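You operate a simulated robot arm through the tools that you are given. There is no shell and no other tool. Be economical: measure what you need, move in short steps, check, and stop when the job is done.

You are at the controls of a simulated two-armed robot. One attempt, no reset.

## Task
Wipe the fuel spot off the cart, then put the ADAPTER bag from the table in the red drawer.
Fine: use the white rag and put it back; the latch knob frees the drawer; shut it after. Where these are worked on the way, their far stop is far enough and under half their travel is too little: red drawer. What is to be rubbed or washed off counts as gone when no trace of it is left.

The check looks at the end state, three seconds after you hand in, the way a careful person would. Anything else that was tipped, shoved, dropped, spilled or broken makes it a failure.

## Robot
Two 7-joint arms with two-finger parallel grippers on one trunk, on a base that drives. Base frame: it is fixed to the floor where the robot stands at the start and does not move with it; the origin is under the middle of the robot, x ahead of it, y to its left, z up. Lengths are in m, angles in rad, forces in N, time in s.
The left shoulder is at the start at [0.05, 0.165, 1.155], the right one opposite. With the tool pointing down near the work surface each hand reaches from about 0.24 to 0.7 m from the robot's upright axis, wherever it stands, measured 20 degrees to its own side. Places, roughly: bag [-1.25, 0.5, 1]; fuel spot [0.5, -0.2, 0.9]; inside the red drawer [0.6, -0.2, 0.7]; latch knob [0.5, -0.5, 0.9]; red drawer [0.6, -0.2, 0.8]; white rag (6x6x5 cm) [0.5, -0.1, 0.9]. Payload 3.91 kg a hand.
Tool frame (each hand has its own): the origin (TCP) lies between the finger pads and is the grasp point; the fingertips stand 0.03 m ahead of it; z points along the fingers, y is the line along which they close. The gripper opens to 0.11 m. The fingers are 0.02 m wide and 0.01 m thick; the gripper's body (0.048 by 0.112 m) begins 0.055 m behind the TCP.
Orientation is that of the tool frame in the base frame, as a unit quaternion [x, y, z, w]. With the fingers straight down and closing along the base's y, the tool's x points along the base's -x, its y along +y and its z along -z.

## Interface
- The arms move only by the tool nudge_tool. It takes "left_deltas", "right_deltas" or both (then of equal length, played together; a hand with none holds still); each is a list of rows, each a list of 7 numbers: the turn, a rotation vector about the tool's x, y, z in rad, then the shift along the tool's x, y, z in mm, then the closure in counts, from 0 (fully open) to 255 (shut). In form: [[rx, ry, rz, dx, dy, dz, claw], ...]. A call has 1 to 20 rows; each row is the pose to reach, as a shift and turn from the pose commanded when the call began, along the tool's axes at that moment. A row lasts 0.2 s, in which the tool goes at most 0.05 m and 0.15 rad; a call with a longer step from one row to the next is refused whole, and so is a gripper value outside its range. Where a pose cannot be reached the arm comes as near as it can. A force on the tool above 50 N (or 10 N above the force at the start of the call, whichever is more), or a blocked arm, ends the call early, and 0.2 s more pass. Each finger travels about 0.045 m/s and halts on what it meets, pressing with about 22 N; the grip force reading is that of the motor and also rises with nothing between the fingers. The clock runs only during rows and for 0.2 s after the last one: add rows that repeat a pose to give the fingers time. The reply holds the time, the measured pose of the TCP, the force on the tool along the base axes, the opening and the grip force, in the units named above and with some noise, with the torque about the TCP (base axes, N m) and any sound that the robot's microphone picked up.
- Cameras (640 x 400 px; columns grow to the right, rows downward): "scene" is now at [0.0939, -0.0466, 1.3277]; the picture's right is [-0.55, -0.84, 0.00], its down [-0.54, 0.35, -0.76] and it looks along [0.64, -0.42, -0.64] (base axes); focal length 248 px, centre (320, 200). "left" rides on the left gripper at [0.072, -0.017, -0.103] in its tool frame; the picture's right is [0.23, 0.97, 0.00], its down [-0.76, 0.18, -0.62] and it looks along [-0.61, 0.14, 0.78] (tool axes); focal length 222 px, centre (320, 200). "right" rides on the right gripper at [0.072, 0.017, -0.103] in its tool frame; the picture's right is [-0.23, 0.97, 0.00], its down [-0.76, -0.18, -0.62] and it looks along [-0.61, -0.14, 0.78] (tool axes); focal length 222 px, centre (320, 200). There is no depth. A picture from a camera that has moved, and an enlarged one, comes with that camera's place and axes in the base frame and with its lens. The place of the scene camera against the robot may be out by one fixed shift of up to 0.012 m in any direction.
- capture(camera): a new picture of that camera. No time passes.
- lift_body(by): slides the trunk up (or, below 0, down) by that many m; the arms and the scene camera ride with it, the base frame stays. It gives what a move gives, with no picture.
- roll_base(legs): drives the robot by 1 to 6 legs, each [ahead, left, turn to the left] in m, m and rad, along the robot's own axes; the way and the turn of a leg run together, so that a leg with both is an arc; at most 1.5 m and 3.142 rad a leg. The arms and the cameras ride along, it lands a little off, and it stops where it bumps. It gives what a move gives.
- turn_head(pan, tilt): turns the head with the scene camera to pan (to the left, within 1.396 rad either way) and tilt (down, from -0.506 to 1.204), counted from straight ahead of the robot. It gives what a move gives.
- close_up(camera, box): a new picture of the part [left, top, right, bottom] of that camera's present view, enlarged. No time passes.
- finish_job(): hands the job in; it is judged then, once.

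Go step by step. Nothing tells you exact positions but the pictures and the camera data: compare them with the known pose of the tool, close in by small moves and look again before you grip or let go. The budget is 120 turns and 108 pictures, counting those below and the enlarged ones. Unless the task says otherwise, let go and move clear before handing in, and close with one line.

The tools are called after "Call:" by a JSON object that holds its "method" and its "body". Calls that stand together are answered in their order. nudge_tool: Moves the arms, as the interface text tells. Its arguments: {"type":"object","properties":{"left_deltas":{"type":"array"},"right_deltas":{"type":"array"}},"required":[]} The other tools are called the same way: lift_body (by) slides the trunk up or down; roll_base (legs) drives the base; turn_head (pan, tilt) turns the head that bears the scene camera; capture (camera) takes a picture; close_up (camera, box) takes an enlarged picture of a part of a camera's view; finish_job () hands the job in.

At the start:

```text
clock: 0.0
left_ee_pos: [0.4392, -0.0546, 1.1639]
left_tcp_rot: [0.0, 1.0, 0.0, 0.0]
left_force: [0.6, -0.5, -0.3]
left_moment: [-0.01, -0.03, -0.02]
left_grip_width: 0.11
left_finger_force: 0.1
right_ee_pos: [0.3219, -0.3897, 1.1448]
right_tcp_rot: [-0.001, 1.0, 0.0, 0.0]
right_force: [0.0, 0.2, 0.3]
right_moment: [0.06, -0.03, -0.01]
right_grip_width: 0.1099
right_finger_force: 0.1
trunk travel left (down, up): [-0.375, 0.128]
robot x, y, heading: [0.0008, 0.0006, -0.001]
head pan, tilt: [-0.579, 0.7]
```

scene: 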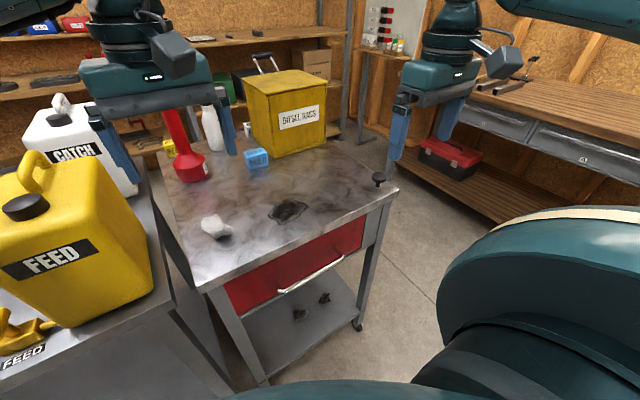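
right: 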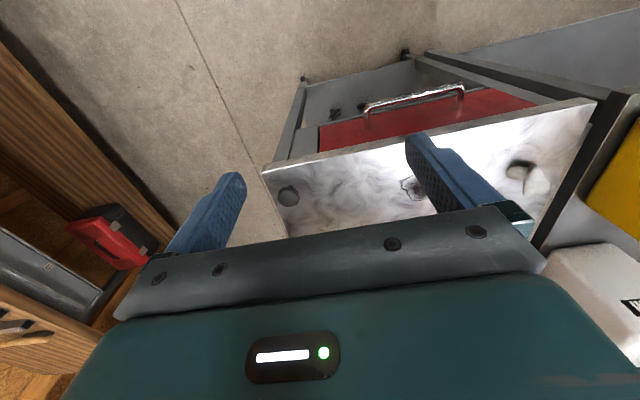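
left: 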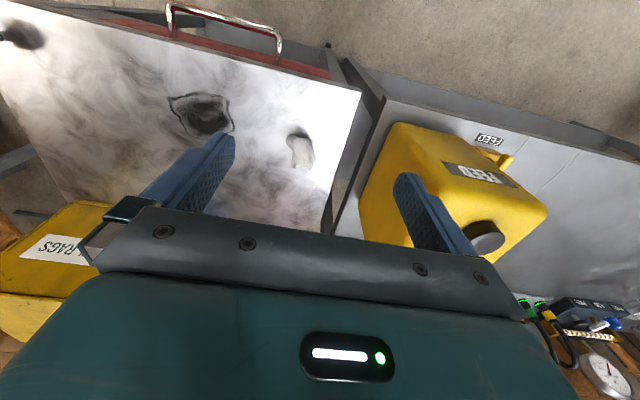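

I see the cart with the rag (white, left front), the dark fuel spot, the latch knob at the near right corner and the red drawer facing me. I'll look closer at these and behind me toward the table.

Call:
{"method": "close_up", "body": {"camera": "scene", "box": [150, 100, 420, 269]}}

Call:
{"method": "close_up", "body": {"camera": "left", "box": [0, 0, 380, 238]}}

Call:
{"method": "close_up", "body": {"camera": "right", "box": [250, 60, 630, 298]}}

```text
2.37 times, centred on (285, 184) of scene
camera zoom: at [0.0939, -0.0466, 1.3277], right [-0.55, -0.84, 0.0], down [-0.54, 0.35, -0.76], along [0.64, -0.42, -0.64], focal length 588 px, centre (403, 237)
```

zoom: 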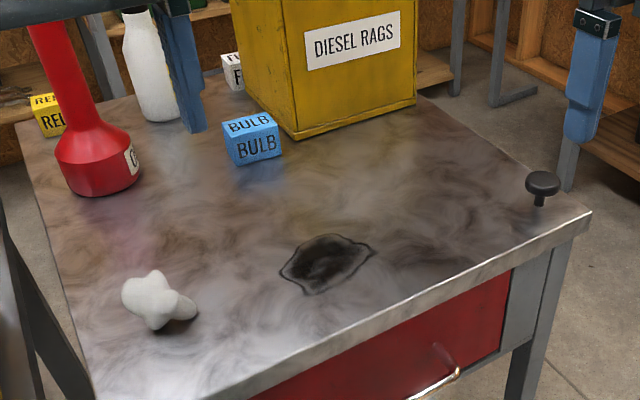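

```text
1.68 times, centred on (190, 119) of left
camera zoom: at [0.3666, -0.0706, 1.2671], right [-0.23, 0.97, 0.0], down [0.76, 0.18, 0.62], along [0.61, 0.14, -0.78], focal length 373 px, centre (538, 336)
```

zoom: 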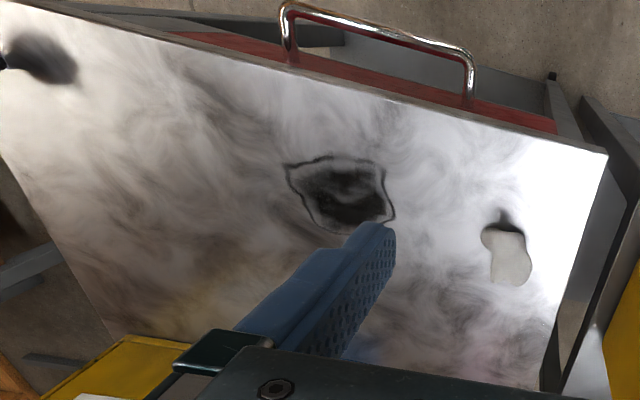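

```text
1.68 times, centred on (440, 179) of right
camera zoom: at [0.2484, -0.373, 1.2498], right [0.23, 0.97, 0.0], down [0.76, -0.18, 0.62], along [0.61, -0.14, -0.78], focal length 373 px, centre (118, 235)
```

zoom: 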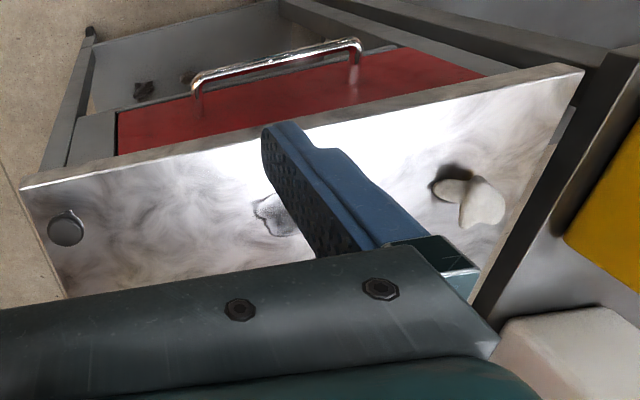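

The cart top is at about z=0.90. The rag is near [0.54,-0.063], the spot near [0.53,-0.23] and the knob near [0.467,-0.48]. I'll move the left hand up and away, then bring the right hand over the rag.

Call:
{"method": "nudge_tool", "body": {"left_deltas": [[0, 0, 0, 0, 0, -45, 0], [0, 0, 0, 0, 0, -90, 0], [0, 0, 0, 10, 40, -110, 0], [0, 0, 0, 20, 85, -120, 0], [0, 0, 0, 30, 130, -120, 0], [0, 0, 0, 40, 175, -120, 0], [0, 0, 0, 50, 215, -120, 0]]}}

Call:
{"method": "nudge_tool", "body": {"right_deltas": [[0, 0, 0, -20, 40, 0, 0], [0, 0, 0, -45, 80, 0, 0], [0, 0, 0, -70, 118, 0, 0], [0, 0, 0, -95, 155, 0, 0], [0, 0, 0, -120, 192, 5, 0], [0, 0, 0, -145, 229, 20, 0], [0, 0, 0, -170, 265, 35, 0], [0, 0, 0, -195, 297, 50, 0], [0, 0, 0, -218, 327, 60, 0], [0, 0, 0, -218, 327, 60, 0]]}}

Call:
{"method": "capture", "body": {"camera": "right"}}

Call:
{"method": "capture", "body": {"camera": "scene"}}

```text
clock: 1.6
left_ee_pos: [0.3866, 0.1632, 1.2843]
left_tcp_rot: [0.001, 1.0, -0.001, 0.0]
left_force: [-0.3, 0.2, -0.1]
left_moment: [-0.05, 0.01, 0.0]
left_grip_width: 0.1101
left_finger_force: 0.0
right_ee_pos: [0.3212, -0.3907, 1.1464]
right_tcp_rot: [0.0, 1.0, -0.001, 0.0]
right_force: [-0.8, -0.1, 0.1]
right_moment: [0.01, -0.01, -0.04]
right_grip_width: 0.1101
right_finger_force: 0.0
trunk travel left (down, up): [-0.375, 0.128]
robot x, y, heading: [0.0002, 0.0032, 0.0]
head pan, tilt: [-0.579, 0.7]
```

```text
clock: 3.8
left_ee_pos: [0.388, 0.1603, 1.2841]
left_tcp_rot: [0.0, 1.0, 0.0, 0.0]
left_force: [0.0, 0.0, -0.1]
left_moment: [-0.01, 0.0, 0.04]
left_grip_width: 0.1098
left_finger_force: 0.0
right_ee_pos: [0.4793, -0.1426, 1.0821]
right_tcp_rot: [0.0, 1.0, 0.0, 0.0]
right_force: [0.7, 0.5, 0.4]
right_moment: [-0.01, 0.04, -0.02]
right_grip_width: 0.11
right_finger_force: 0.0
right hand out of reach, approached as far as the arm can: row 7, 8, 9, 10
trunk travel left (down, up): [-0.375, 0.128]
robot x, y, heading: [0.0036, -0.0026, 0.002]
head pan, tilt: [-0.579, 0.7]
```

```text
101 pictures are left
camera right: at [0.4066, -0.1259, 1.1861], right [0.23, 0.97, 0.0], down [0.76, -0.18, 0.62], along [0.61, -0.14, -0.78], focal length 222 px, centre (320, 200)
```

right: 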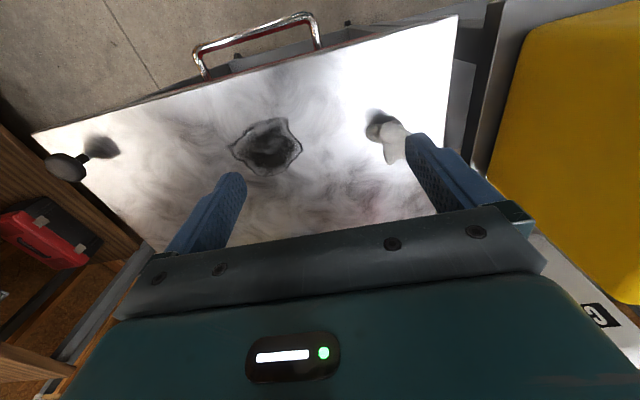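

```text
100 pictures are left
camera scene: at [0.0939, -0.0466, 1.3277], right [-0.55, -0.84, 0.0], down [-0.54, 0.35, -0.76], along [0.64, -0.42, -0.64], focal length 248 px, centre (320, 200)
```

scene: 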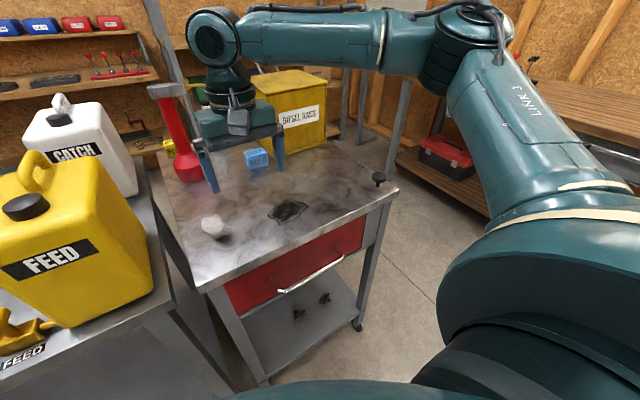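

The right arm ran out of reach at that height; lower down it should reach further. I'll descend a little and see where it goes.

Call:
{"method": "nudge_tool", "body": {"right_deltas": [[0, 0, 0, 0, 0, 30, 0], [0, 0, 0, 0, 0, 65, 0], [0, 0, 0, 0, 0, 65, 0]]}}

```text
clock: 4.6
left_ee_pos: [0.3871, 0.1611, 1.2832]
left_tcp_rot: [0.001, 1.0, 0.0, 0.0]
left_force: [0.3, 0.4, 0.4]
left_moment: [-0.03, 0.0, 0.01]
left_grip_width: 0.11
left_finger_force: 0.1
right_ee_pos: [0.4781, -0.1461, 1.0166]
right_tcp_rot: [0.0, 1.0, -0.001, -0.001]
right_force: [-0.6, 0.2, 0.6]
right_moment: [-0.01, 0.0, 0.01]
right_grip_width: 0.1099
right_finger_force: 0.0
trunk travel left (down, up): [-0.375, 0.128]
robot x, y, heading: [-0.0002, 0.0012, 0.004]
head pan, tilt: [-0.579, 0.7]
```

Commands continue from the clipped pose. Now I'll move over the rag at this lower height.

Call:
{"method": "nudge_tool", "body": {"right_deltas": [[0, 0, 0, -20, 28, 5, 0], [0, 0, 0, -40, 56, 10, 0], [0, 0, 0, -61, 83, 12, 0], [0, 0, 0, -61, 83, 12, 0]]}}

Call:
{"method": "capture", "body": {"camera": "right"}}

Call:
{"method": "close_up", "body": {"camera": "scene", "box": [140, 130, 340, 255]}}

```text
clock: 5.6
left_ee_pos: [0.3871, 0.1609, 1.2837]
left_tcp_rot: [0.0, 1.0, 0.0, 0.0]
left_force: [0.4, 0.2, 0.4]
left_moment: [0.03, -0.01, -0.02]
left_grip_width: 0.1101
left_finger_force: 0.1
right_ee_pos: [0.4775, -0.1447, 1.0228]
right_tcp_rot: [-0.001, 1.0, 0.002, 0.0]
right_force: [0.3, -0.2, 0.6]
right_moment: [0.01, 0.0, -0.03]
right_grip_width: 0.1099
right_finger_force: 0.1
right hand out of reach, approached as far as the arm can: row 1, 2, 3, 4
trunk travel left (down, up): [-0.375, 0.128]
robot x, y, heading: [0.0024, -0.0005, -0.001]
head pan, tilt: [-0.579, 0.7]
```

```text
99 pictures are left
camera right: at [0.4037, -0.1276, 1.1273], right [0.23, 0.97, 0.0], down [0.76, -0.18, 0.62], along [0.61, -0.14, -0.78], focal length 222 px, centre (320, 200)
```

right: 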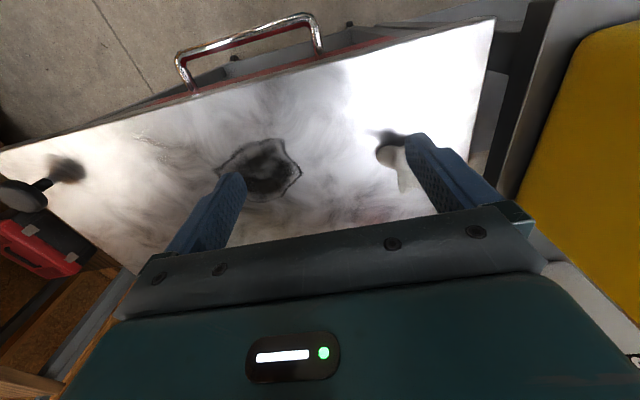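

```text
3.20 times, centred on (240, 192) of scene
camera zoom: at [0.094, -0.0467, 1.3277], right [-0.55, -0.84, 0.0], down [-0.54, 0.35, -0.76], along [0.64, -0.42, -0.64], focal length 794 px, centre (576, 224)
```

zoom: 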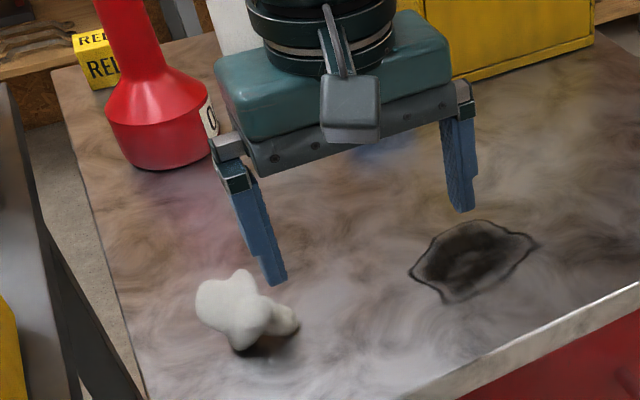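

The hand is stuck here though the arm is not stretched, so some joint is probably near its limit. I'll test whether a tool yaw or a pure forward move frees it.

Call:
{"method": "nudge_tool", "body": {"right_deltas": [[0, 0, 0, -30, 0, 0, 0], [0, 0, 0, -30, 0, 0, 0]]}}

Call:
{"method": "nudge_tool", "body": {"right_deltas": [[0, 0, -0.15, 0, 0, 0, 0], [0, 0, -0.3, 0, 0, 0, 0], [0, 0, -0.45, 0, 0, 0, 0], [0, 0, -0.45, -20, 20, 0, 0], [0, 0, -0.45, -20, 20, 0, 0]]}}

```text
clock: 6.2
left_ee_pos: [0.3874, 0.1609, 1.2837]
left_tcp_rot: [0.001, 1.0, 0.001, 0.0]
left_force: [0.8, -0.4, 0.2]
left_moment: [-0.02, 0.0, 0.01]
left_grip_width: 0.1101
left_finger_force: 0.2
right_ee_pos: [0.4941, -0.1583, 1.0237]
right_tcp_rot: [-0.001, 1.0, 0.0, 0.0]
right_force: [0.0, 0.2, 0.1]
right_moment: [-0.01, -0.04, -0.01]
right_grip_width: 0.11
right_finger_force: 0.0
right hand out of reach, approached as far as the arm can: row 1, 2
trunk travel left (down, up): [-0.375, 0.128]
robot x, y, heading: [0.0001, -0.0002, 0.0]
head pan, tilt: [-0.579, 0.7]
```

```text
clock: 7.4
left_ee_pos: [0.388, 0.1608, 1.2834]
left_tcp_rot: [-0.001, 1.0, 0.001, 0.0]
left_force: [0.3, -0.7, -0.2]
left_moment: [0.01, 0.02, 0.02]
left_grip_width: 0.1101
left_finger_force: 0.0
right_ee_pos: [0.4975, -0.1588, 1.0278]
right_tcp_rot: [-0.225, 0.974, 0.0, 0.0]
right_force: [-0.1, -0.1, -1.1]
right_moment: [0.01, 0.02, 0.02]
right_grip_width: 0.11
right_finger_force: 0.0
right hand out of reach, approached as far as the arm can: row 4, 5
trunk travel left (down, up): [-0.375, 0.128]
robot x, y, heading: [0.0025, 0.0011, 0.002]
head pan, tilt: [-0.579, 0.7]
```

Yaw works but the forward-left direction is blocked, so the right arm can't fold further inward. I'll lift the hand, undo the yaw and turn the base left about 0.35 rad so that the rag lies more to the right side.

Call:
{"method": "nudge_tool", "body": {"right_deltas": [[0, 0, 0.15, 10, 0, -30, 0], [0, 0, 0.3, 20, 0, -60, 0], [0, 0, 0.45, 30, 0, -90, 0], [0, 0, 0.45, 30, 0, -90, 0]]}}

Call:
{"method": "roll_base", "body": {"legs": [[0, 0, 0.35]]}}

Call:
{"method": "turn_head", "body": {"pan": -0.75, "tilt": 0.8}}

Call:
{"method": "capture", "body": {"camera": "scene"}}

Call:
{"method": "capture", "body": {"camera": "right"}}

```text
clock: 8.4
left_ee_pos: [0.3894, 0.1604, 1.2835]
left_tcp_rot: [-0.001, 1.0, 0.0, 0.0]
left_force: [0.1, 0.0, -0.2]
left_moment: [0.03, 0.01, -0.01]
left_grip_width: 0.1103
left_finger_force: 0.1
right_ee_pos: [0.4683, -0.1723, 1.1168]
right_tcp_rot: [0.0, 1.0, 0.0, 0.0]
right_force: [0.0, 1.0, 1.2]
right_moment: [-0.02, 0.02, 0.03]
right_grip_width: 0.1098
right_finger_force: 0.1
trunk travel left (down, up): [-0.375, 0.128]
robot x, y, heading: [0.0013, 0.0012, 0.001]
head pan, tilt: [-0.579, 0.7]
```

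```text
clock: 9.9
left_ee_pos: [0.3092, 0.2836, 1.2836]
left_tcp_rot: [-0.173, 0.985, -0.001, -0.001]
left_force: [0.5, -1.2, -0.3]
left_moment: [-0.02, 0.01, 0.02]
left_grip_width: 0.11
left_finger_force: 0.1
right_ee_pos: [0.4989, -0.0018, 1.1172]
right_tcp_rot: [-0.174, 0.985, 0.0, 0.0]
right_force: [0.0, -1.3, -0.2]
right_moment: [-0.04, 0.02, 0.01]
right_grip_width: 0.1099
right_finger_force: 0.1
trunk travel left (down, up): [-0.375, 0.128]
robot x, y, heading: [-0.0038, 0.0016, 0.351]
head pan, tilt: [-0.579, 0.7]
```

```text
clock: 10.6
left_ee_pos: [0.3089, 0.283, 1.2839]
left_tcp_rot: [-0.174, 0.985, -0.001, 0.0]
left_force: [-0.9, 0.2, -1.3]
left_moment: [-0.01, 0.0, 0.0]
left_grip_width: 0.11
left_finger_force: 0.1
right_ee_pos: [0.4989, -0.0018, 1.1168]
right_tcp_rot: [-0.173, 0.985, -0.001, 0.001]
right_force: [-0.3, 0.6, -0.1]
right_moment: [-0.02, 0.0, -0.02]
right_grip_width: 0.1099
right_finger_force: 0.0
trunk travel left (down, up): [-0.375, 0.128]
robot x, y, heading: [0.0016, 0.0003, 0.354]
head pan, tilt: [-0.75, 0.799]
```

```text
97 pictures are left
camera scene: at [0.0953, -0.0216, 1.3195], right [-0.39, -0.92, 0.0], down [-0.66, 0.28, -0.7], along [0.64, -0.27, -0.72], focal length 248 px, centre (320, 200)
```

scene: 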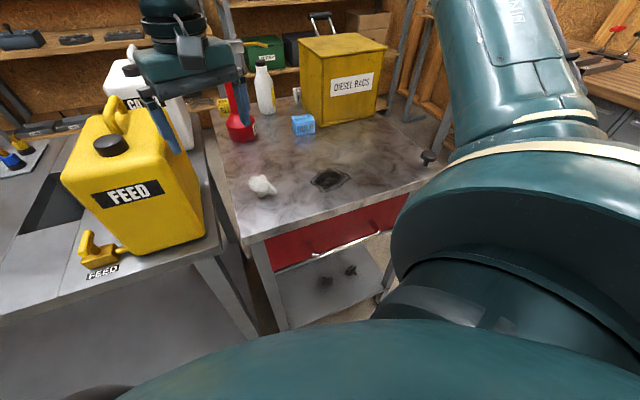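

```text
96 pictures are left
camera right: at [0.4254, -0.011, 1.2214], right [-0.12, 0.99, 0.0], down [0.78, 0.09, 0.62], along [0.62, 0.07, -0.78], focal length 222 px, centre (320, 200)
```

right: 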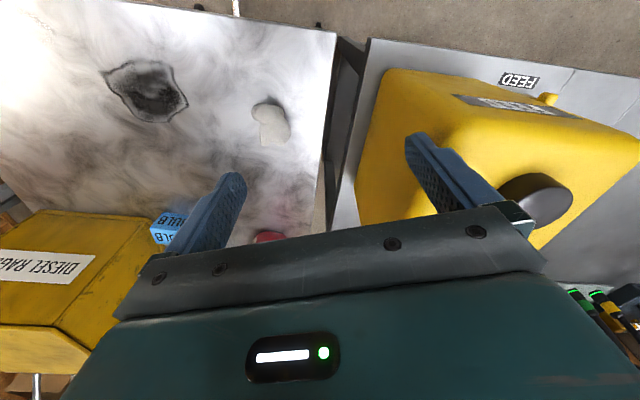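

The rag is at about [0.537,-0.065], now well within the right arm's zone. I'll move over it away from the FEED can, then descend to just above it.

Call:
{"method": "nudge_tool", "body": {"right_deltas": [[0, 0, 0, -7, -36, 0, 0], [0, 0, 0, -16, -72, 0, 0], [0, 0, 0, -16, -72, 40, 0], [0, 0, 0, -16, -72, 85, 0], [0, 0, 0, -16, -72, 110, 0], [0, 0, 0, -16, -72, 110, 0]]}}

Call:
{"method": "capture", "body": {"camera": "right"}}

Call:
{"method": "close_up", "body": {"camera": "scene", "box": [200, 120, 360, 220]}}

```text
clock: 12.0
left_ee_pos: [0.3092, 0.2827, 1.2843]
left_tcp_rot: [-0.173, 0.985, 0.0, 0.0]
left_force: [0.3, 0.3, -0.9]
left_moment: [0.02, 0.0, 0.03]
left_grip_width: 0.11
left_finger_force: 0.1
right_ee_pos: [0.539, -0.0625, 1.0051]
right_tcp_rot: [-0.173, 0.985, 0.0, 0.0]
right_force: [0.5, 0.1, 0.9]
right_moment: [-0.01, 0.01, 0.0]
right_grip_width: 0.1101
right_finger_force: 0.1
trunk travel left (down, up): [-0.375, 0.128]
robot x, y, heading: [0.0025, -0.0001, 0.348]
head pan, tilt: [-0.75, 0.799]
```

```text
95 pictures are left
camera right: at [0.4646, -0.0728, 1.1103], right [-0.12, 0.99, 0.0], down [0.78, 0.09, 0.62], along [0.62, 0.07, -0.78], focal length 222 px, centre (320, 200)
```

right: 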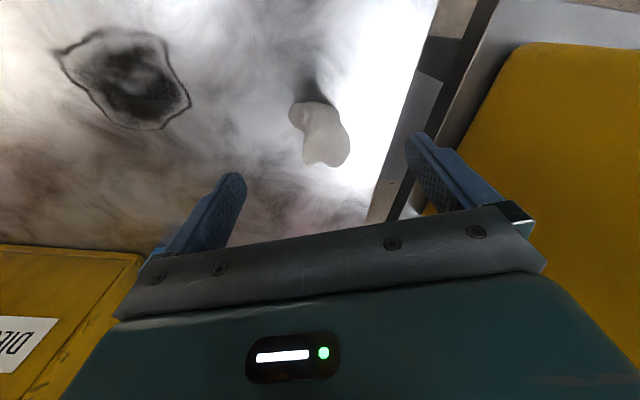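

```text
4.00 times, centred on (280, 170) of scene
camera zoom: at [0.0952, -0.0217, 1.3195], right [-0.39, -0.92, 0.0], down [-0.66, 0.28, -0.7], along [0.64, -0.27, -0.72], focal length 993 px, centre (480, 320)
```

zoom: 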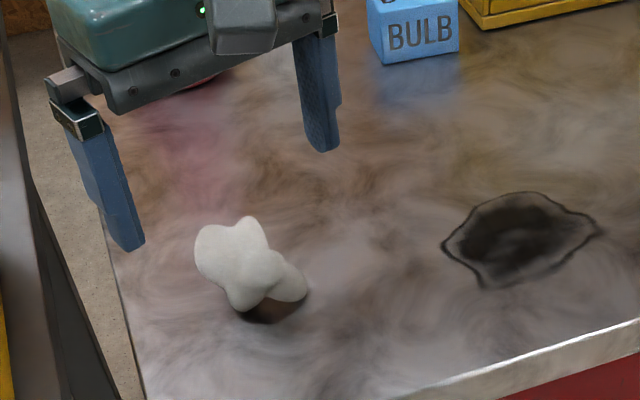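

The rag is centred under the hand. I'll descend to z≈0.937 and close.

Call:
{"method": "nudge_tool", "body": {"right_deltas": [[0, 0, 0, 0, 0, 30, 0], [0, 0, 0, 0, 0, 55, 0], [0, 0, 0, 0, 0, 66, 0], [0, 0, 0, 0, 0, 68, 0], [0, 0, 0, 0, 0, 68, 255], [0, 0, 0, 0, 0, 68, 255], [0, 0, 0, 0, 0, 68, 255], [0, 0, 0, 0, 0, 68, 255], [0, 0, 0, 0, 0, 68, 255], [0, 0, 0, 0, 0, 68, 255]]}}

Call:
{"method": "capture", "body": {"camera": "right"}}

Call:
{"method": "close_up", "body": {"camera": "scene", "box": [200, 120, 360, 220]}}

```text
clock: 14.2
left_ee_pos: [0.3094, 0.2843, 1.2823]
left_tcp_rot: [-0.174, 0.985, 0.0, 0.0]
left_force: [-1.0, -0.5, 0.7]
left_moment: [0.02, -0.02, -0.03]
left_grip_width: 0.1099
left_finger_force: 0.1
right_ee_pos: [0.5389, -0.0634, 0.9377]
right_tcp_rot: [-0.174, 0.985, 0.0, 0.001]
right_force: [-0.2, 0.1, -0.5]
right_moment: [-0.02, 0.0, 0.0]
right_grip_width: 0.0477
right_finger_force: 21.8
trunk travel left (down, up): [-0.375, 0.128]
robot x, y, heading: [0.0004, 0.0004, 0.35]
head pan, tilt: [-0.75, 0.799]
```

```text
93 pictures are left
camera right: at [0.4647, -0.073, 1.0434], right [-0.12, 0.99, 0.0], down [0.78, 0.09, 0.62], along [0.62, 0.07, -0.78], focal length 222 px, centre (320, 200)
```

right: 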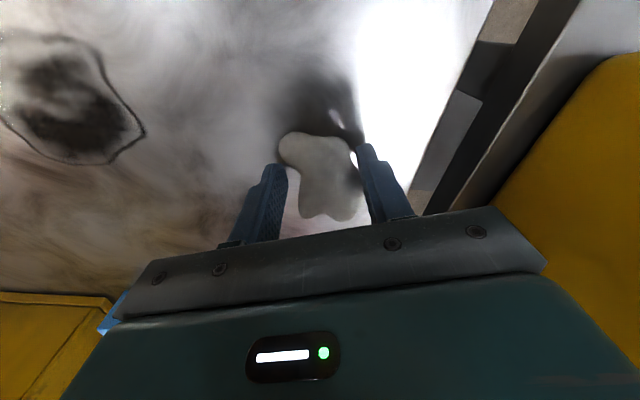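

```text
4.00 times, centred on (280, 170) of scene
camera zoom: at [0.0953, -0.0217, 1.3195], right [-0.39, -0.92, 0.0], down [-0.66, 0.28, -0.7], along [0.64, -0.27, -0.72], focal length 993 px, centre (480, 320)
```

zoom: 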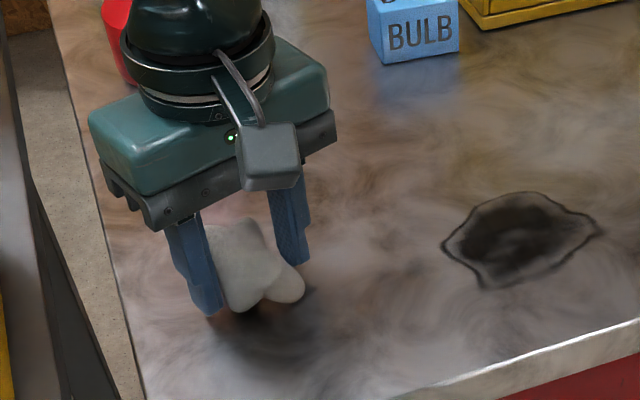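

The rag is gripped. I'll lift it a little and carry it over the spot.

Call:
{"method": "nudge_tool", "body": {"right_deltas": [[0, 0, 0, 0, 0, -30, 255], [0, 0, 0, 0, 0, -50, 255], [0, 0, 0, 17, -38, -50, 255], [0, 0, 0, 34, -77, -50, 255], [0, 0, 0, 51, -115, -50, 255], [0, 0, 0, 68, -153, -50, 255], [0, 0, 0, 68, -153, -50, 255]]}}

Call:
{"method": "capture", "body": {"camera": "right"}}

Call:
{"method": "close_up", "body": {"camera": "scene", "box": [240, 120, 400, 220]}}

```text
clock: 15.8
left_ee_pos: [0.3097, 0.2846, 1.2836]
left_tcp_rot: [-0.173, 0.985, 0.0, 0.0]
left_force: [0.3, 0.4, -0.3]
left_moment: [0.03, 0.0, 0.01]
left_grip_width: 0.11
left_finger_force: 0.1
right_ee_pos: [0.5288, -0.2315, 0.9887]
right_tcp_rot: [-0.173, 0.985, 0.0, -0.001]
right_force: [-0.1, 0.0, 0.0]
right_moment: [0.01, -0.01, 0.01]
right_grip_width: 0.0481
right_finger_force: 22.1
trunk travel left (down, up): [-0.375, 0.128]
robot x, y, heading: [0.0022, 0.0003, 0.35]
head pan, tilt: [-0.75, 0.799]
```

```text
91 pictures are left
camera right: at [0.4536, -0.2405, 1.0923], right [-0.12, 0.99, 0.0], down [0.78, 0.09, 0.62], along [0.62, 0.07, -0.78], focal length 222 px, centre (320, 200)
```

right: 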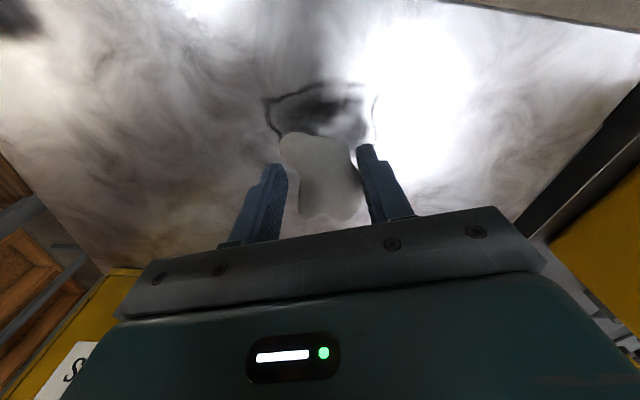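

```text
4.00 times, centred on (320, 170) of scene
camera zoom: at [0.0954, -0.0213, 1.3195], right [-0.39, -0.92, 0.0], down [-0.66, 0.28, -0.7], along [0.64, -0.27, -0.72], focal length 993 px, centre (320, 320)
```

zoom: 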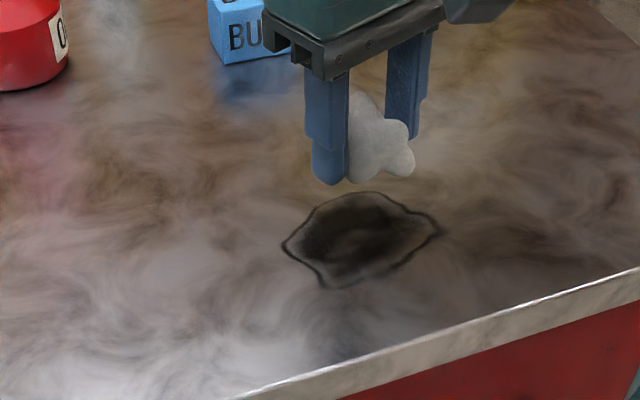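

Rag is over the spot, which spans x 0.49–0.57, y −0.28 to −0.18. I'll lower it to the table with a light press and take the first strokes.

Call:
{"method": "nudge_tool", "body": {"right_deltas": [[0, 0, 0, 0, 0, 30, 255], [0, 0, 0, 0, 0, 48, 255], [0, 0, 0, 0, 0, 53, 255], [0, 0, 0, 0, 30, 53, 255], [0, 0, 0, 0, 60, 53, 255], [0, 0, 0, 0, 20, 53, 255], [0, 0, 0, 0, -20, 53, 255], [0, 0, 0, 0, -60, 53, 255], [0, 0, 0, 20, -60, 53, 255], [0, 0, 0, 20, -20, 53, 255], [0, 0, 0, 20, 20, 53, 255], [0, 0, 0, 20, 60, 53, 255], [0, 0, 0, 40, 60, 53, 255], [0, 0, 0, 40, 20, 53, 255], [0, 0, 0, 40, -20, 53, 255], [0, 0, 0, 40, -60, 53, 255], [0, 0, 0, 0, -60, 53, 255]]}}

Call:
{"method": "capture", "body": {"camera": "right"}}

Call:
{"method": "close_up", "body": {"camera": "scene", "box": [240, 120, 400, 220]}}

```text
clock: 19.4
left_ee_pos: [0.3073, 0.2845, 1.2842]
left_tcp_rot: [-0.173, 0.985, -0.001, 0.0]
left_force: [1.0, -0.5, -0.2]
left_moment: [-0.03, -0.01, 0.01]
left_grip_width: 0.1099
left_finger_force: 0.0
right_ee_pos: [0.5467, -0.2883, 0.9379]
right_tcp_rot: [-0.172, 0.985, -0.003, 0.002]
right_force: [-1.8, -5.5, 16.7]
right_moment: [-0.03, 0.13, 0.02]
right_grip_width: 0.0482
right_finger_force: 22.4
trunk travel left (down, up): [-0.375, 0.128]
robot x, y, heading: [-0.0016, 0.0031, 0.349]
head pan, tilt: [-0.75, 0.799]
```

```text
89 pictures are left
camera right: at [0.4728, -0.2968, 1.0417], right [-0.12, 0.99, 0.0], down [0.77, 0.09, 0.62], along [0.62, 0.07, -0.78], focal length 222 px, centre (320, 200)
```

right: 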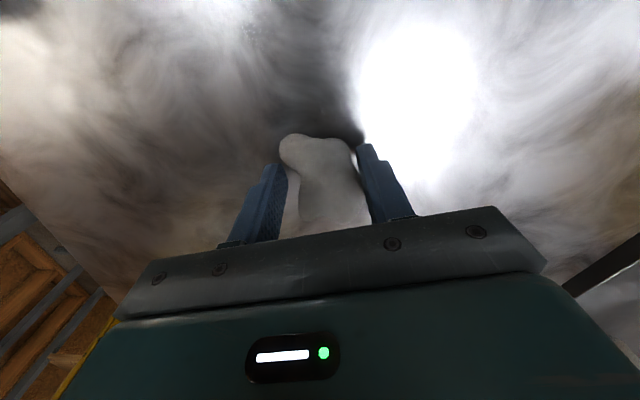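

```text
4.00 times, centred on (320, 170) of scene
camera zoom: at [0.0935, -0.0205, 1.3198], right [-0.39, -0.92, 0.0], down [-0.66, 0.28, -0.7], along [0.64, -0.27, -0.72], focal length 993 px, centre (320, 320)
```

zoom: 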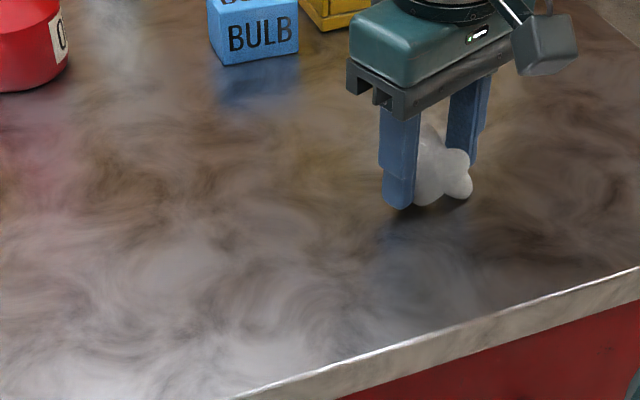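

The spot looks gone already. I'll do the far-side strokes as well, then lift clear and inspect.

Call:
{"method": "nudge_tool", "body": {"right_deltas": [[0, 0, 0, -20, 0, 0, 255], [0, 0, 0, -20, 40, 0, 255], [0, 0, 0, -20, 80, 0, 255], [0, 0, 0, -20, 120, 0, 255], [0, 0, 0, -40, 120, 0, 255], [0, 0, 0, -40, 80, 0, 255], [0, 0, 0, -40, 40, 0, 255], [0, 0, 0, -40, 10, 0, 255], [0, 0, 0, 0, 30, 0, 255], [0, 0, 0, 0, 70, 0, 255], [0, 0, 0, 0, 110, 0, 255], [0, 0, 0, 0, 110, -30, 255], [0, 0, 0, -20, 150, -53, 255], [0, 0, 0, -40, 190, -53, 255], [0, 0, 0, -68, 213, -53, 255], [0, 0, 0, -68, 213, -53, 255]]}}

Call:
{"method": "close_up", "body": {"camera": "scene", "box": [240, 120, 400, 220]}}

Call:
{"method": "capture", "body": {"camera": "right"}}

```text
refused: row 13 steps farther than a row can; nothing moved
```

```text
4.00 times, centred on (320, 170) of scene
camera zoom: at [0.0935, -0.0205, 1.3198], right [-0.39, -0.92, 0.0], down [-0.66, 0.28, -0.7], along [0.64, -0.27, -0.72], focal length 993 px, centre (320, 320)
```

zoom: 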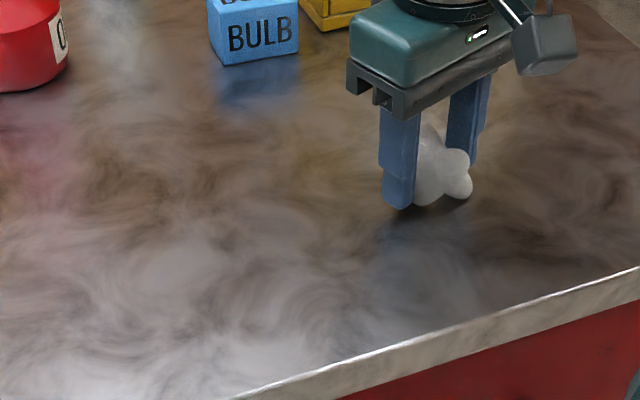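

```text
86 pictures are left
camera right: at [0.4728, -0.2968, 1.0417], right [-0.12, 0.99, 0.0], down [0.77, 0.09, 0.62], along [0.62, 0.07, -0.78], focal length 222 px, centre (320, 200)
```

right: 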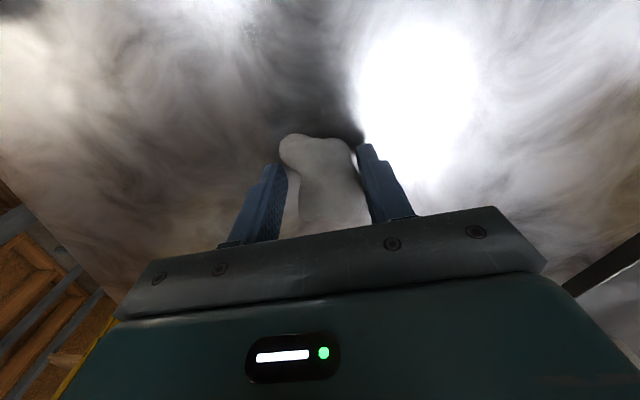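

One row was too long; I'll repeat it with shorter steps.

Call:
{"method": "nudge_tool", "body": {"right_deltas": [[0, 0, 0, -20, 0, 0, 255], [0, 0, 0, -20, 40, 0, 255], [0, 0, 0, -20, 80, 0, 255], [0, 0, 0, -20, 120, 0, 255], [0, 0, 0, -40, 120, 0, 255], [0, 0, 0, -40, 80, 0, 255], [0, 0, 0, -40, 40, 0, 255], [0, 0, 0, -40, 10, 0, 255], [0, 0, 0, -5, 30, 0, 255], [0, 0, 0, 0, 70, 0, 255], [0, 0, 0, 0, 110, 0, 255], [0, 0, 0, 0, 110, -30, 255], [0, 0, 0, -10, 130, -53, 255], [0, 0, 0, -30, 165, -53, 255], [0, 0, 0, -50, 195, -53, 255], [0, 0, 0, -68, 213, -53, 255], [0, 0, 0, -68, 213, -53, 255]]}}

Call:
{"method": "close_up", "body": {"camera": "scene", "box": [240, 120, 400, 220]}}

Call:
{"method": "capture", "body": {"camera": "right"}}

```text
clock: 23.0
left_ee_pos: [0.3091, 0.2842, 1.2843]
left_tcp_rot: [-0.173, 0.985, -0.001, 0.001]
left_force: [0.6, 0.0, 0.1]
left_moment: [-0.04, -0.02, 0.0]
left_grip_width: 0.1102
left_finger_force: 0.1
right_ee_pos: [0.5386, -0.0642, 0.9891]
right_tcp_rot: [-0.174, 0.985, 0.0, -0.001]
right_force: [-0.3, 0.0, -1.0]
right_moment: [-0.01, 0.02, 0.0]
right_grip_width: 0.0483
right_finger_force: 22.2
trunk travel left (down, up): [-0.375, 0.128]
robot x, y, heading: [0.0005, -0.002, 0.35]
head pan, tilt: [-0.75, 0.799]
```

```text
4.00 times, centred on (320, 170) of scene
camera zoom: at [0.0952, -0.0219, 1.3195], right [-0.39, -0.92, 0.0], down [-0.66, 0.28, -0.7], along [0.64, -0.27, -0.72], focal length 993 px, centre (320, 320)
```

zoom: 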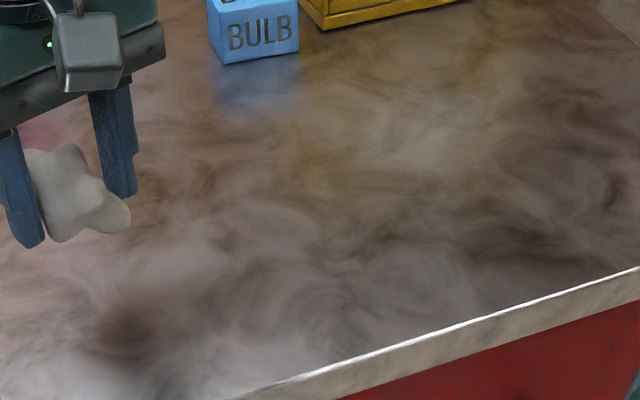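

```text
84 pictures are left
camera right: at [0.4654, -0.073, 1.0933], right [-0.12, 0.99, 0.0], down [0.78, 0.09, 0.62], along [0.62, 0.07, -0.78], focal length 222 px, centre (320, 200)
```

right: 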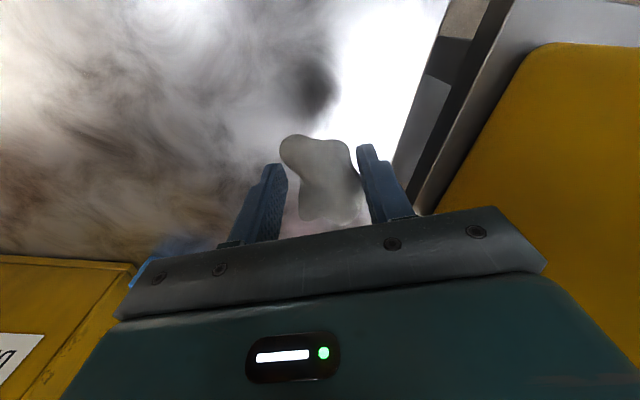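

The spot is gone with no trace. I'll put the rag back at its original place and release.

Call:
{"method": "nudge_tool", "body": {"right_deltas": [[0, 0, 0, 0, 0, 30, 255], [0, 0, 0, 0, 0, 46, 255], [0, 0, 0, 0, 0, 51, 255], [0, 0, 0, 0, 0, 51, 255], [0, 0, 0, 0, 0, 51, 120], [0, 0, 0, 0, 0, 51, 60], [0, 0, 0, 0, 0, 51, 0], [0, 0, 0, 0, 0, 51, 0], [0, 0, 0, 0, 0, 51, 0], [0, 0, 0, 0, 0, 30, 0], [0, 0, 0, 0, 0, -10, 0], [0, 0, 0, 0, 0, -50, 0], [0, 0, 0, 0, 0, -80, 0]]}}

Call:
{"method": "capture", "body": {"camera": "right"}}

Call:
{"method": "close_up", "body": {"camera": "scene", "box": [200, 120, 440, 270]}}

```text
clock: 25.8
left_ee_pos: [0.3081, 0.2849, 1.2844]
left_tcp_rot: [-0.174, 0.985, 0.001, 0.0]
left_force: [-0.1, -0.2, -0.5]
left_moment: [0.01, -0.02, 0.01]
left_grip_width: 0.11
left_finger_force: 0.1
right_ee_pos: [0.5393, -0.0642, 1.0675]
right_tcp_rot: [-0.174, 0.985, 0.0, 0.0]
right_force: [-0.1, 1.1, 0.3]
right_moment: [0.02, 0.02, 0.0]
right_grip_width: 0.1097
right_finger_force: 0.1
trunk travel left (down, up): [-0.375, 0.128]
robot x, y, heading: [0.0031, 0.0006, 0.349]
head pan, tilt: [-0.75, 0.799]
```

```text
83 pictures are left
camera right: at [0.4649, -0.0732, 1.1727], right [-0.12, 0.99, 0.0], down [0.78, 0.09, 0.62], along [0.62, 0.07, -0.78], focal length 222 px, centre (320, 200)
```

right: 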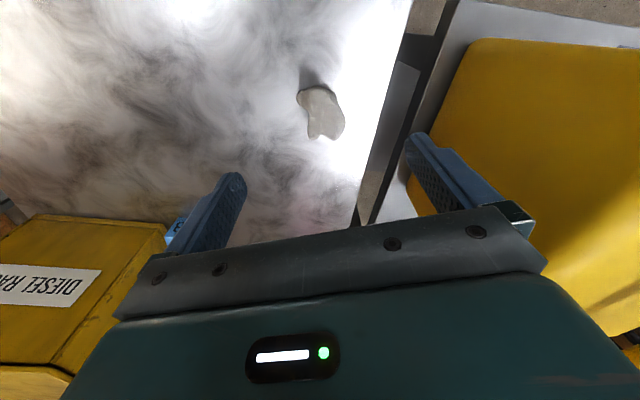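

```text
2.67 times, centred on (320, 195) of scene
camera zoom: at [0.095, -0.0216, 1.3195], right [-0.39, -0.92, 0.0], down [-0.66, 0.28, -0.7], along [0.64, -0.27, -0.72], focal length 662 px, centre (320, 213)
```

zoom: 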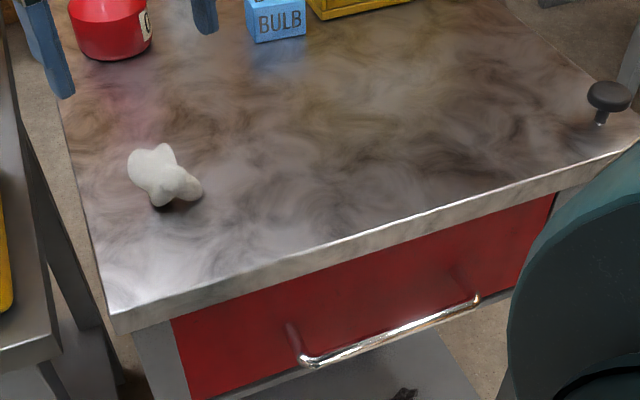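

Rag is back in place and the table is clean. Next I'll turn the base back to face the cart, and move the right hand over the latch knob to look at it.

Call:
{"method": "roll_base", "body": {"legs": [[0, 0, -0.35]]}}

Call:
{"method": "nudge_tool", "body": {"right_deltas": [[0, 0, 0, 0, -45, 0, 0], [0, 0, 0, 5, -90, 0, 0], [0, 0, 0, 10, -135, 0, 0], [0, 0, 0, 15, -180, 0, 0], [0, 0, 0, 18, -220, 0, 0], [0, 0, 0, 18, -240, 10, 0], [0, 0, 0, 18, -240, 10, 0]]}}

Call:
{"method": "capture", "body": {"camera": "right"}}

Call:
{"method": "capture", "body": {"camera": "scene"}}

```text
clock: 27.3
left_ee_pos: [0.3874, 0.1604, 1.2837]
left_tcp_rot: [0.001, 1.0, -0.001, 0.0]
left_force: [0.2, -0.1, 0.2]
left_moment: [-0.01, 0.01, 0.02]
left_grip_width: 0.11
left_finger_force: 0.1
right_ee_pos: [0.486, -0.245, 1.0689]
right_tcp_rot: [-0.001, 1.0, 0.001, 0.0]
right_force: [1.7, 0.4, -0.1]
right_moment: [0.03, -0.01, 0.0]
right_grip_width: 0.11
right_finger_force: 0.0
trunk travel left (down, up): [-0.375, 0.128]
robot x, y, heading: [0.0024, -0.0014, 0.005]
head pan, tilt: [-0.75, 0.799]
```

```text
clock: 28.9
left_ee_pos: [0.3879, 0.1611, 1.2833]
left_tcp_rot: [0.0, 1.0, 0.001, 0.0]
left_force: [0.1, 0.2, 0.9]
left_moment: [-0.01, -0.02, -0.02]
left_grip_width: 0.1099
left_finger_force: 0.0
right_ee_pos: [0.4677, -0.4845, 1.0569]
right_tcp_rot: [0.001, 1.0, 0.0, 0.0]
right_force: [0.7, -1.2, -0.2]
right_moment: [-0.03, -0.03, -0.02]
right_grip_width: 0.1098
right_finger_force: 0.1
trunk travel left (down, up): [-0.375, 0.128]
robot x, y, heading: [0.0038, -0.0012, -0.0]
head pan, tilt: [-0.75, 0.799]
```

```text
81 pictures are left
camera right: at [0.3946, -0.4673, 1.1618], right [0.23, 0.97, 0.0], down [0.76, -0.18, 0.62], along [0.61, -0.14, -0.78], focal length 222 px, centre (320, 200)
```

right: 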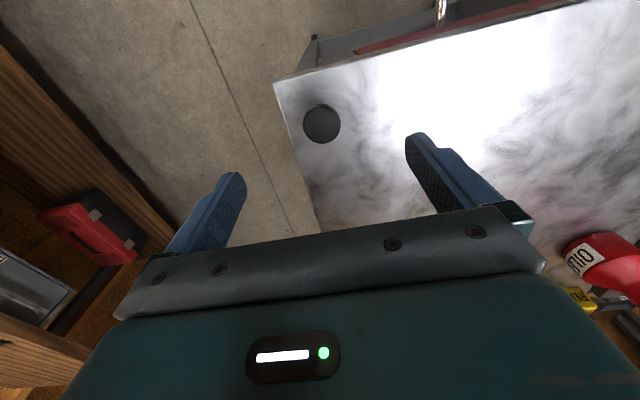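

```text
80 pictures are left
camera scene: at [0.0817, -0.055, 1.3195], right [-0.68, -0.73, 0.0], down [-0.52, 0.49, -0.7], along [0.51, -0.48, -0.72], focal length 248 px, centre (320, 200)
```

scene: 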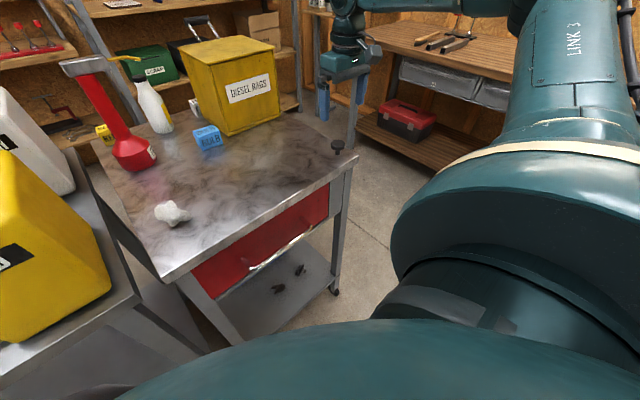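

The knob is right under the hand at about [0.4715,-0.482]. I'll look at it closely before gripping.

Call:
{"method": "close_up", "body": {"camera": "right", "box": [270, 75, 390, 150]}}

Call:
{"method": "close_up", "body": {"camera": "scene", "box": [260, 110, 380, 185]}}

```text
5.33 times, centred on (330, 112) of right
camera zoom: at [0.3946, -0.4673, 1.1618], right [0.23, 0.97, 0.0], down [0.76, -0.18, 0.62], along [0.61, -0.14, -0.78], focal length 1185 px, centre (267, 667)
```

zoom: 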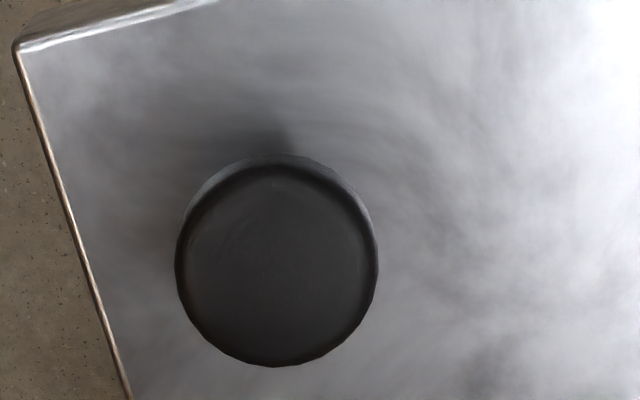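

```text
5.33 times, centred on (320, 148) of scene
camera zoom: at [0.0817, -0.055, 1.3195], right [-0.68, -0.73, 0.0], down [-0.52, 0.49, -0.7], along [0.51, -0.48, -0.72], focal length 1324 px, centre (320, 480)
```

zoom: 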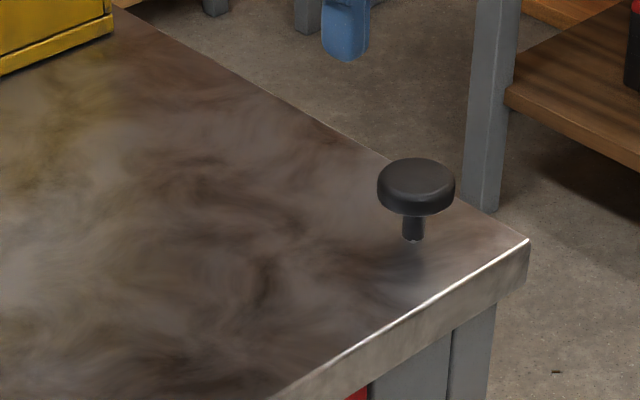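

It is a plain mushroom knob on a stem. I'll grip its head, then test by pulling up gently.

Call:
{"method": "nudge_tool", "body": {"right_deltas": [[0, 0, 0, -3, 2, 40, 0], [0, 0, 0, -3, 2, 80, 0], [0, 0, 0, -3, 2, 105, 0], [0, 0, 0, -3, 2, 110, 0], [0, 0, 0, -3, 2, 110, 255], [0, 0, 0, -3, 2, 110, 255], [0, 0, 0, -3, 2, 110, 255], [0, 0, 0, -3, 2, 110, 255], [0, 0, 0, -3, 2, 110, 255], [0, 0, 0, -3, 2, 110, 255]]}}

Call:
{"method": "capture", "body": {"camera": "right"}}

Call:
{"method": "close_up", "body": {"camera": "scene", "box": [260, 85, 420, 185]}}

```text
clock: 31.1
left_ee_pos: [0.3882, 0.1605, 1.2842]
left_tcp_rot: [0.0, 1.0, -0.001, 0.0]
left_force: [-0.3, 0.1, -0.4]
left_moment: [0.0, 0.01, 0.01]
left_grip_width: 0.1101
left_finger_force: 0.0
right_ee_pos: [0.471, -0.4827, 0.9457]
right_tcp_rot: [0.001, 1.0, 0.001, 0.0]
right_force: [2.2, -8.7, 2.1]
right_moment: [-0.31, 0.05, -0.06]
right_grip_width: 0.0389
right_finger_force: 45.0
trunk travel left (down, up): [-0.375, 0.128]
robot x, y, heading: [0.0003, -0.0007, 0.001]
head pan, tilt: [-0.75, 0.799]
```

```text
77 pictures are left
camera right: at [0.3977, -0.4672, 1.0514], right [0.23, 0.97, 0.0], down [0.76, -0.18, 0.62], along [0.61, -0.14, -0.78], focal length 222 px, centre (320, 200)
```

right: 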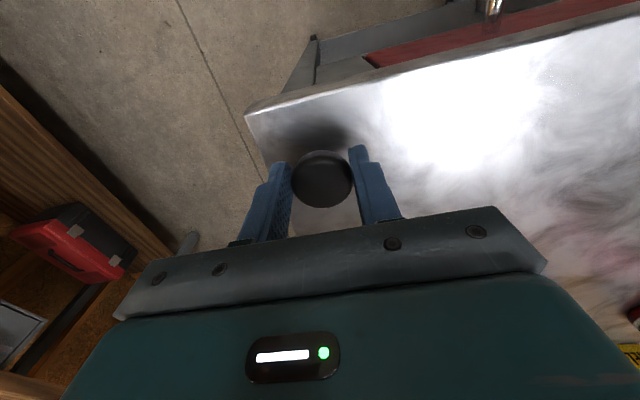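

```text
4.00 times, centred on (340, 135) of scene
camera zoom: at [0.0818, -0.056, 1.3195], right [-0.68, -0.73, 0.0], down [-0.52, 0.49, -0.7], along [0.51, -0.48, -0.72], focal length 993 px, centre (240, 460)
```

zoom: 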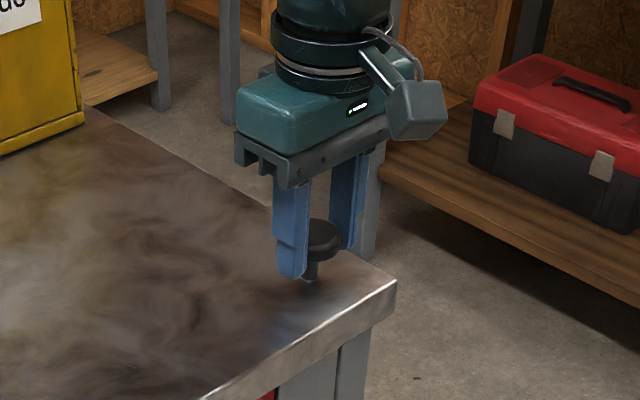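

Gripped. I'll ease sideways by 1–2 mm and pull up gently.

Call:
{"method": "nudge_tool", "body": {"right_deltas": [[0, 0, 0, 0, -2, 0, 255], [0, 0, 0, 0, -2, -4, 255], [0, 0, 0, 0, -2, -8, 255], [0, 0, 0, 0, -2, -8, 255]]}}

```text
clock: 32.1
left_ee_pos: [0.3918, 0.1584, 1.2829]
left_tcp_rot: [-0.002, 1.0, 0.001, -0.001]
left_force: [-0.1, 0.2, -0.5]
left_moment: [-0.01, 0.01, 0.01]
left_grip_width: 0.1099
left_finger_force: 0.0
right_ee_pos: [0.4705, -0.4848, 0.9487]
right_tcp_rot: [0.0, 1.0, 0.003, -0.008]
right_force: [4.8, 14.0, -43.3]
right_moment: [0.14, 0.21, 0.1]
right_grip_width: 0.039
right_finger_force: 45.1
trunk travel left (down, up): [-0.375, 0.128]
robot x, y, heading: [0.0005, -0.002, 0.001]
head pan, tilt: [-0.75, 0.799]
```

Pulling up meets stiff resistance. I'll return and try turning it a little.

Call:
{"method": "nudge_tool", "body": {"right_deltas": [[0, 0, 0, 0, 1, 8, 255], [0, 0, 0.1, 0, 1, 8, 255], [0, 0, 0.2, 0, 1, 8, 255], [0, 0, 0.3, 0, 1, 8, 255], [0, 0, 0.3, 0, 1, 8, 255]]}}

```text
clock: 33.3
left_ee_pos: [0.3875, 0.1616, 1.2838]
left_tcp_rot: [-0.001, 1.0, -0.001, 0.0]
left_force: [-0.8, -1.0, 0.4]
left_moment: [-0.01, -0.01, -0.02]
left_grip_width: 0.1103
left_finger_force: 0.1
right_ee_pos: [0.4719, -0.4823, 0.9498]
right_tcp_rot: [0.15, 0.989, 0.0, 0.003]
right_force: [0.2, 9.5, -0.7]
right_moment: [0.21, 0.02, 0.52]
right_grip_width: 0.0387
right_finger_force: 45.1
trunk travel left (down, up): [-0.375, 0.128]
robot x, y, heading: [-0.0043, -0.0036, -0.002]
head pan, tilt: [-0.75, 0.799]
```

It turned with moderate torque, which may be slip. I'll rotate back the other way to compare.

Call:
{"method": "nudge_tool", "body": {"right_deltas": [[0, 0, -0.15, 0, 0, 0, 255], [0, 0, -0.3, 0, 0, 0, 255], [0, 0, -0.3, 0, 0, 0, 255]]}}

Call:
{"method": "nudge_tool", "body": {"right_deltas": [[0, 0, -0.15, 0, 0, 0, 255], [0, 0, -0.3, 0, 0, 0, 255], [0, 0, -0.3, 0, 0, 0, 255]]}}

```text
clock: 34.1
left_ee_pos: [0.3871, 0.1614, 1.2837]
left_tcp_rot: [-0.001, 1.0, 0.0, 0.0]
left_force: [0.6, -0.6, 0.4]
left_moment: [0.0, 0.0, -0.01]
left_grip_width: 0.11
left_finger_force: 0.0
right_ee_pos: [0.4705, -0.4839, 0.9486]
right_tcp_rot: [0.0, 1.0, -0.001, 0.001]
right_force: [2.9, 1.5, 3.3]
right_moment: [0.13, -0.39, -0.49]
right_grip_width: 0.0386
right_finger_force: 45.1
trunk travel left (down, up): [-0.375, 0.128]
robot x, y, heading: [-0.0004, -0.0007, 0.0]
head pan, tilt: [-0.75, 0.799]
```

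```text
clock: 34.9
left_ee_pos: [0.3854, 0.1591, 1.2841]
left_tcp_rot: [0.0, 1.0, 0.001, 0.001]
left_force: [0.6, -0.2, 0.6]
left_moment: [0.0, -0.02, -0.01]
left_grip_width: 0.1101
left_finger_force: 0.0
right_ee_pos: [0.4682, -0.4874, 0.9472]
right_tcp_rot: [-0.149, 0.989, -0.001, -0.002]
right_force: [-9.2, -13.1, 2.6]
right_moment: [-0.44, 0.58, -0.73]
right_grip_width: 0.039
right_finger_force: 45.2
trunk travel left (down, up): [-0.375, 0.128]
robot x, y, heading: [0.0004, 0.0002, -0.005]
head pan, tilt: [-0.75, 0.799]
```

Resistance is similar both ways, so probably just slip. I'll rotate back and try pressing down gently.

Call:
{"method": "nudge_tool", "body": {"right_deltas": [[0, 0, 0.15, 0, 0, 0, 255], [0, 0, 0.3, 0, 0, 0, 255], [0, 0, 0.3, 0, 0, 3, 255], [0, 0, 0.3, 0, 0, 7, 255], [0, 0, 0.3, 0, 0, 7, 255]]}}

```text
clock: 36.1
left_ee_pos: [0.3889, 0.1608, 1.2839]
left_tcp_rot: [0.0, 1.0, 0.0, 0.0]
left_force: [0.4, 0.2, -0.1]
left_moment: [-0.03, -0.04, 0.01]
left_grip_width: 0.1098
left_finger_force: 0.1
right_ee_pos: [0.4716, -0.4842, 0.941]
right_tcp_rot: [0.001, 1.0, 0.001, 0.002]
right_force: [8.0, -11.8, 5.4]
right_moment: [-0.29, -0.6, -0.2]
right_grip_width: 0.0389
right_finger_force: 44.8
trunk travel left (down, up): [-0.375, 0.128]
robot x, y, heading: [0.0022, 0.0036, -0.003]
head pan, tilt: [-0.75, 0.799]
```

Pressing down moved it 7 mm with only about 5 N. I'll look at it.

Call:
{"method": "close_up", "body": {"camera": "scene", "box": [260, 85, 420, 185]}}

```text
4.00 times, centred on (340, 135) of scene
camera zoom: at [0.0821, -0.056, 1.3195], right [-0.68, -0.73, 0.0], down [-0.52, 0.49, -0.7], along [0.51, -0.47, -0.72], focal length 993 px, centre (240, 460)
```

zoom: 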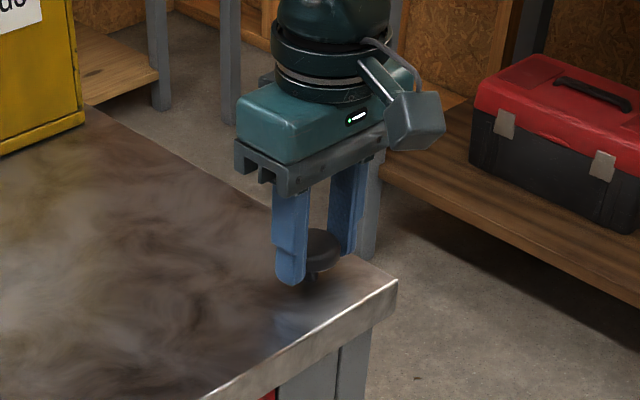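

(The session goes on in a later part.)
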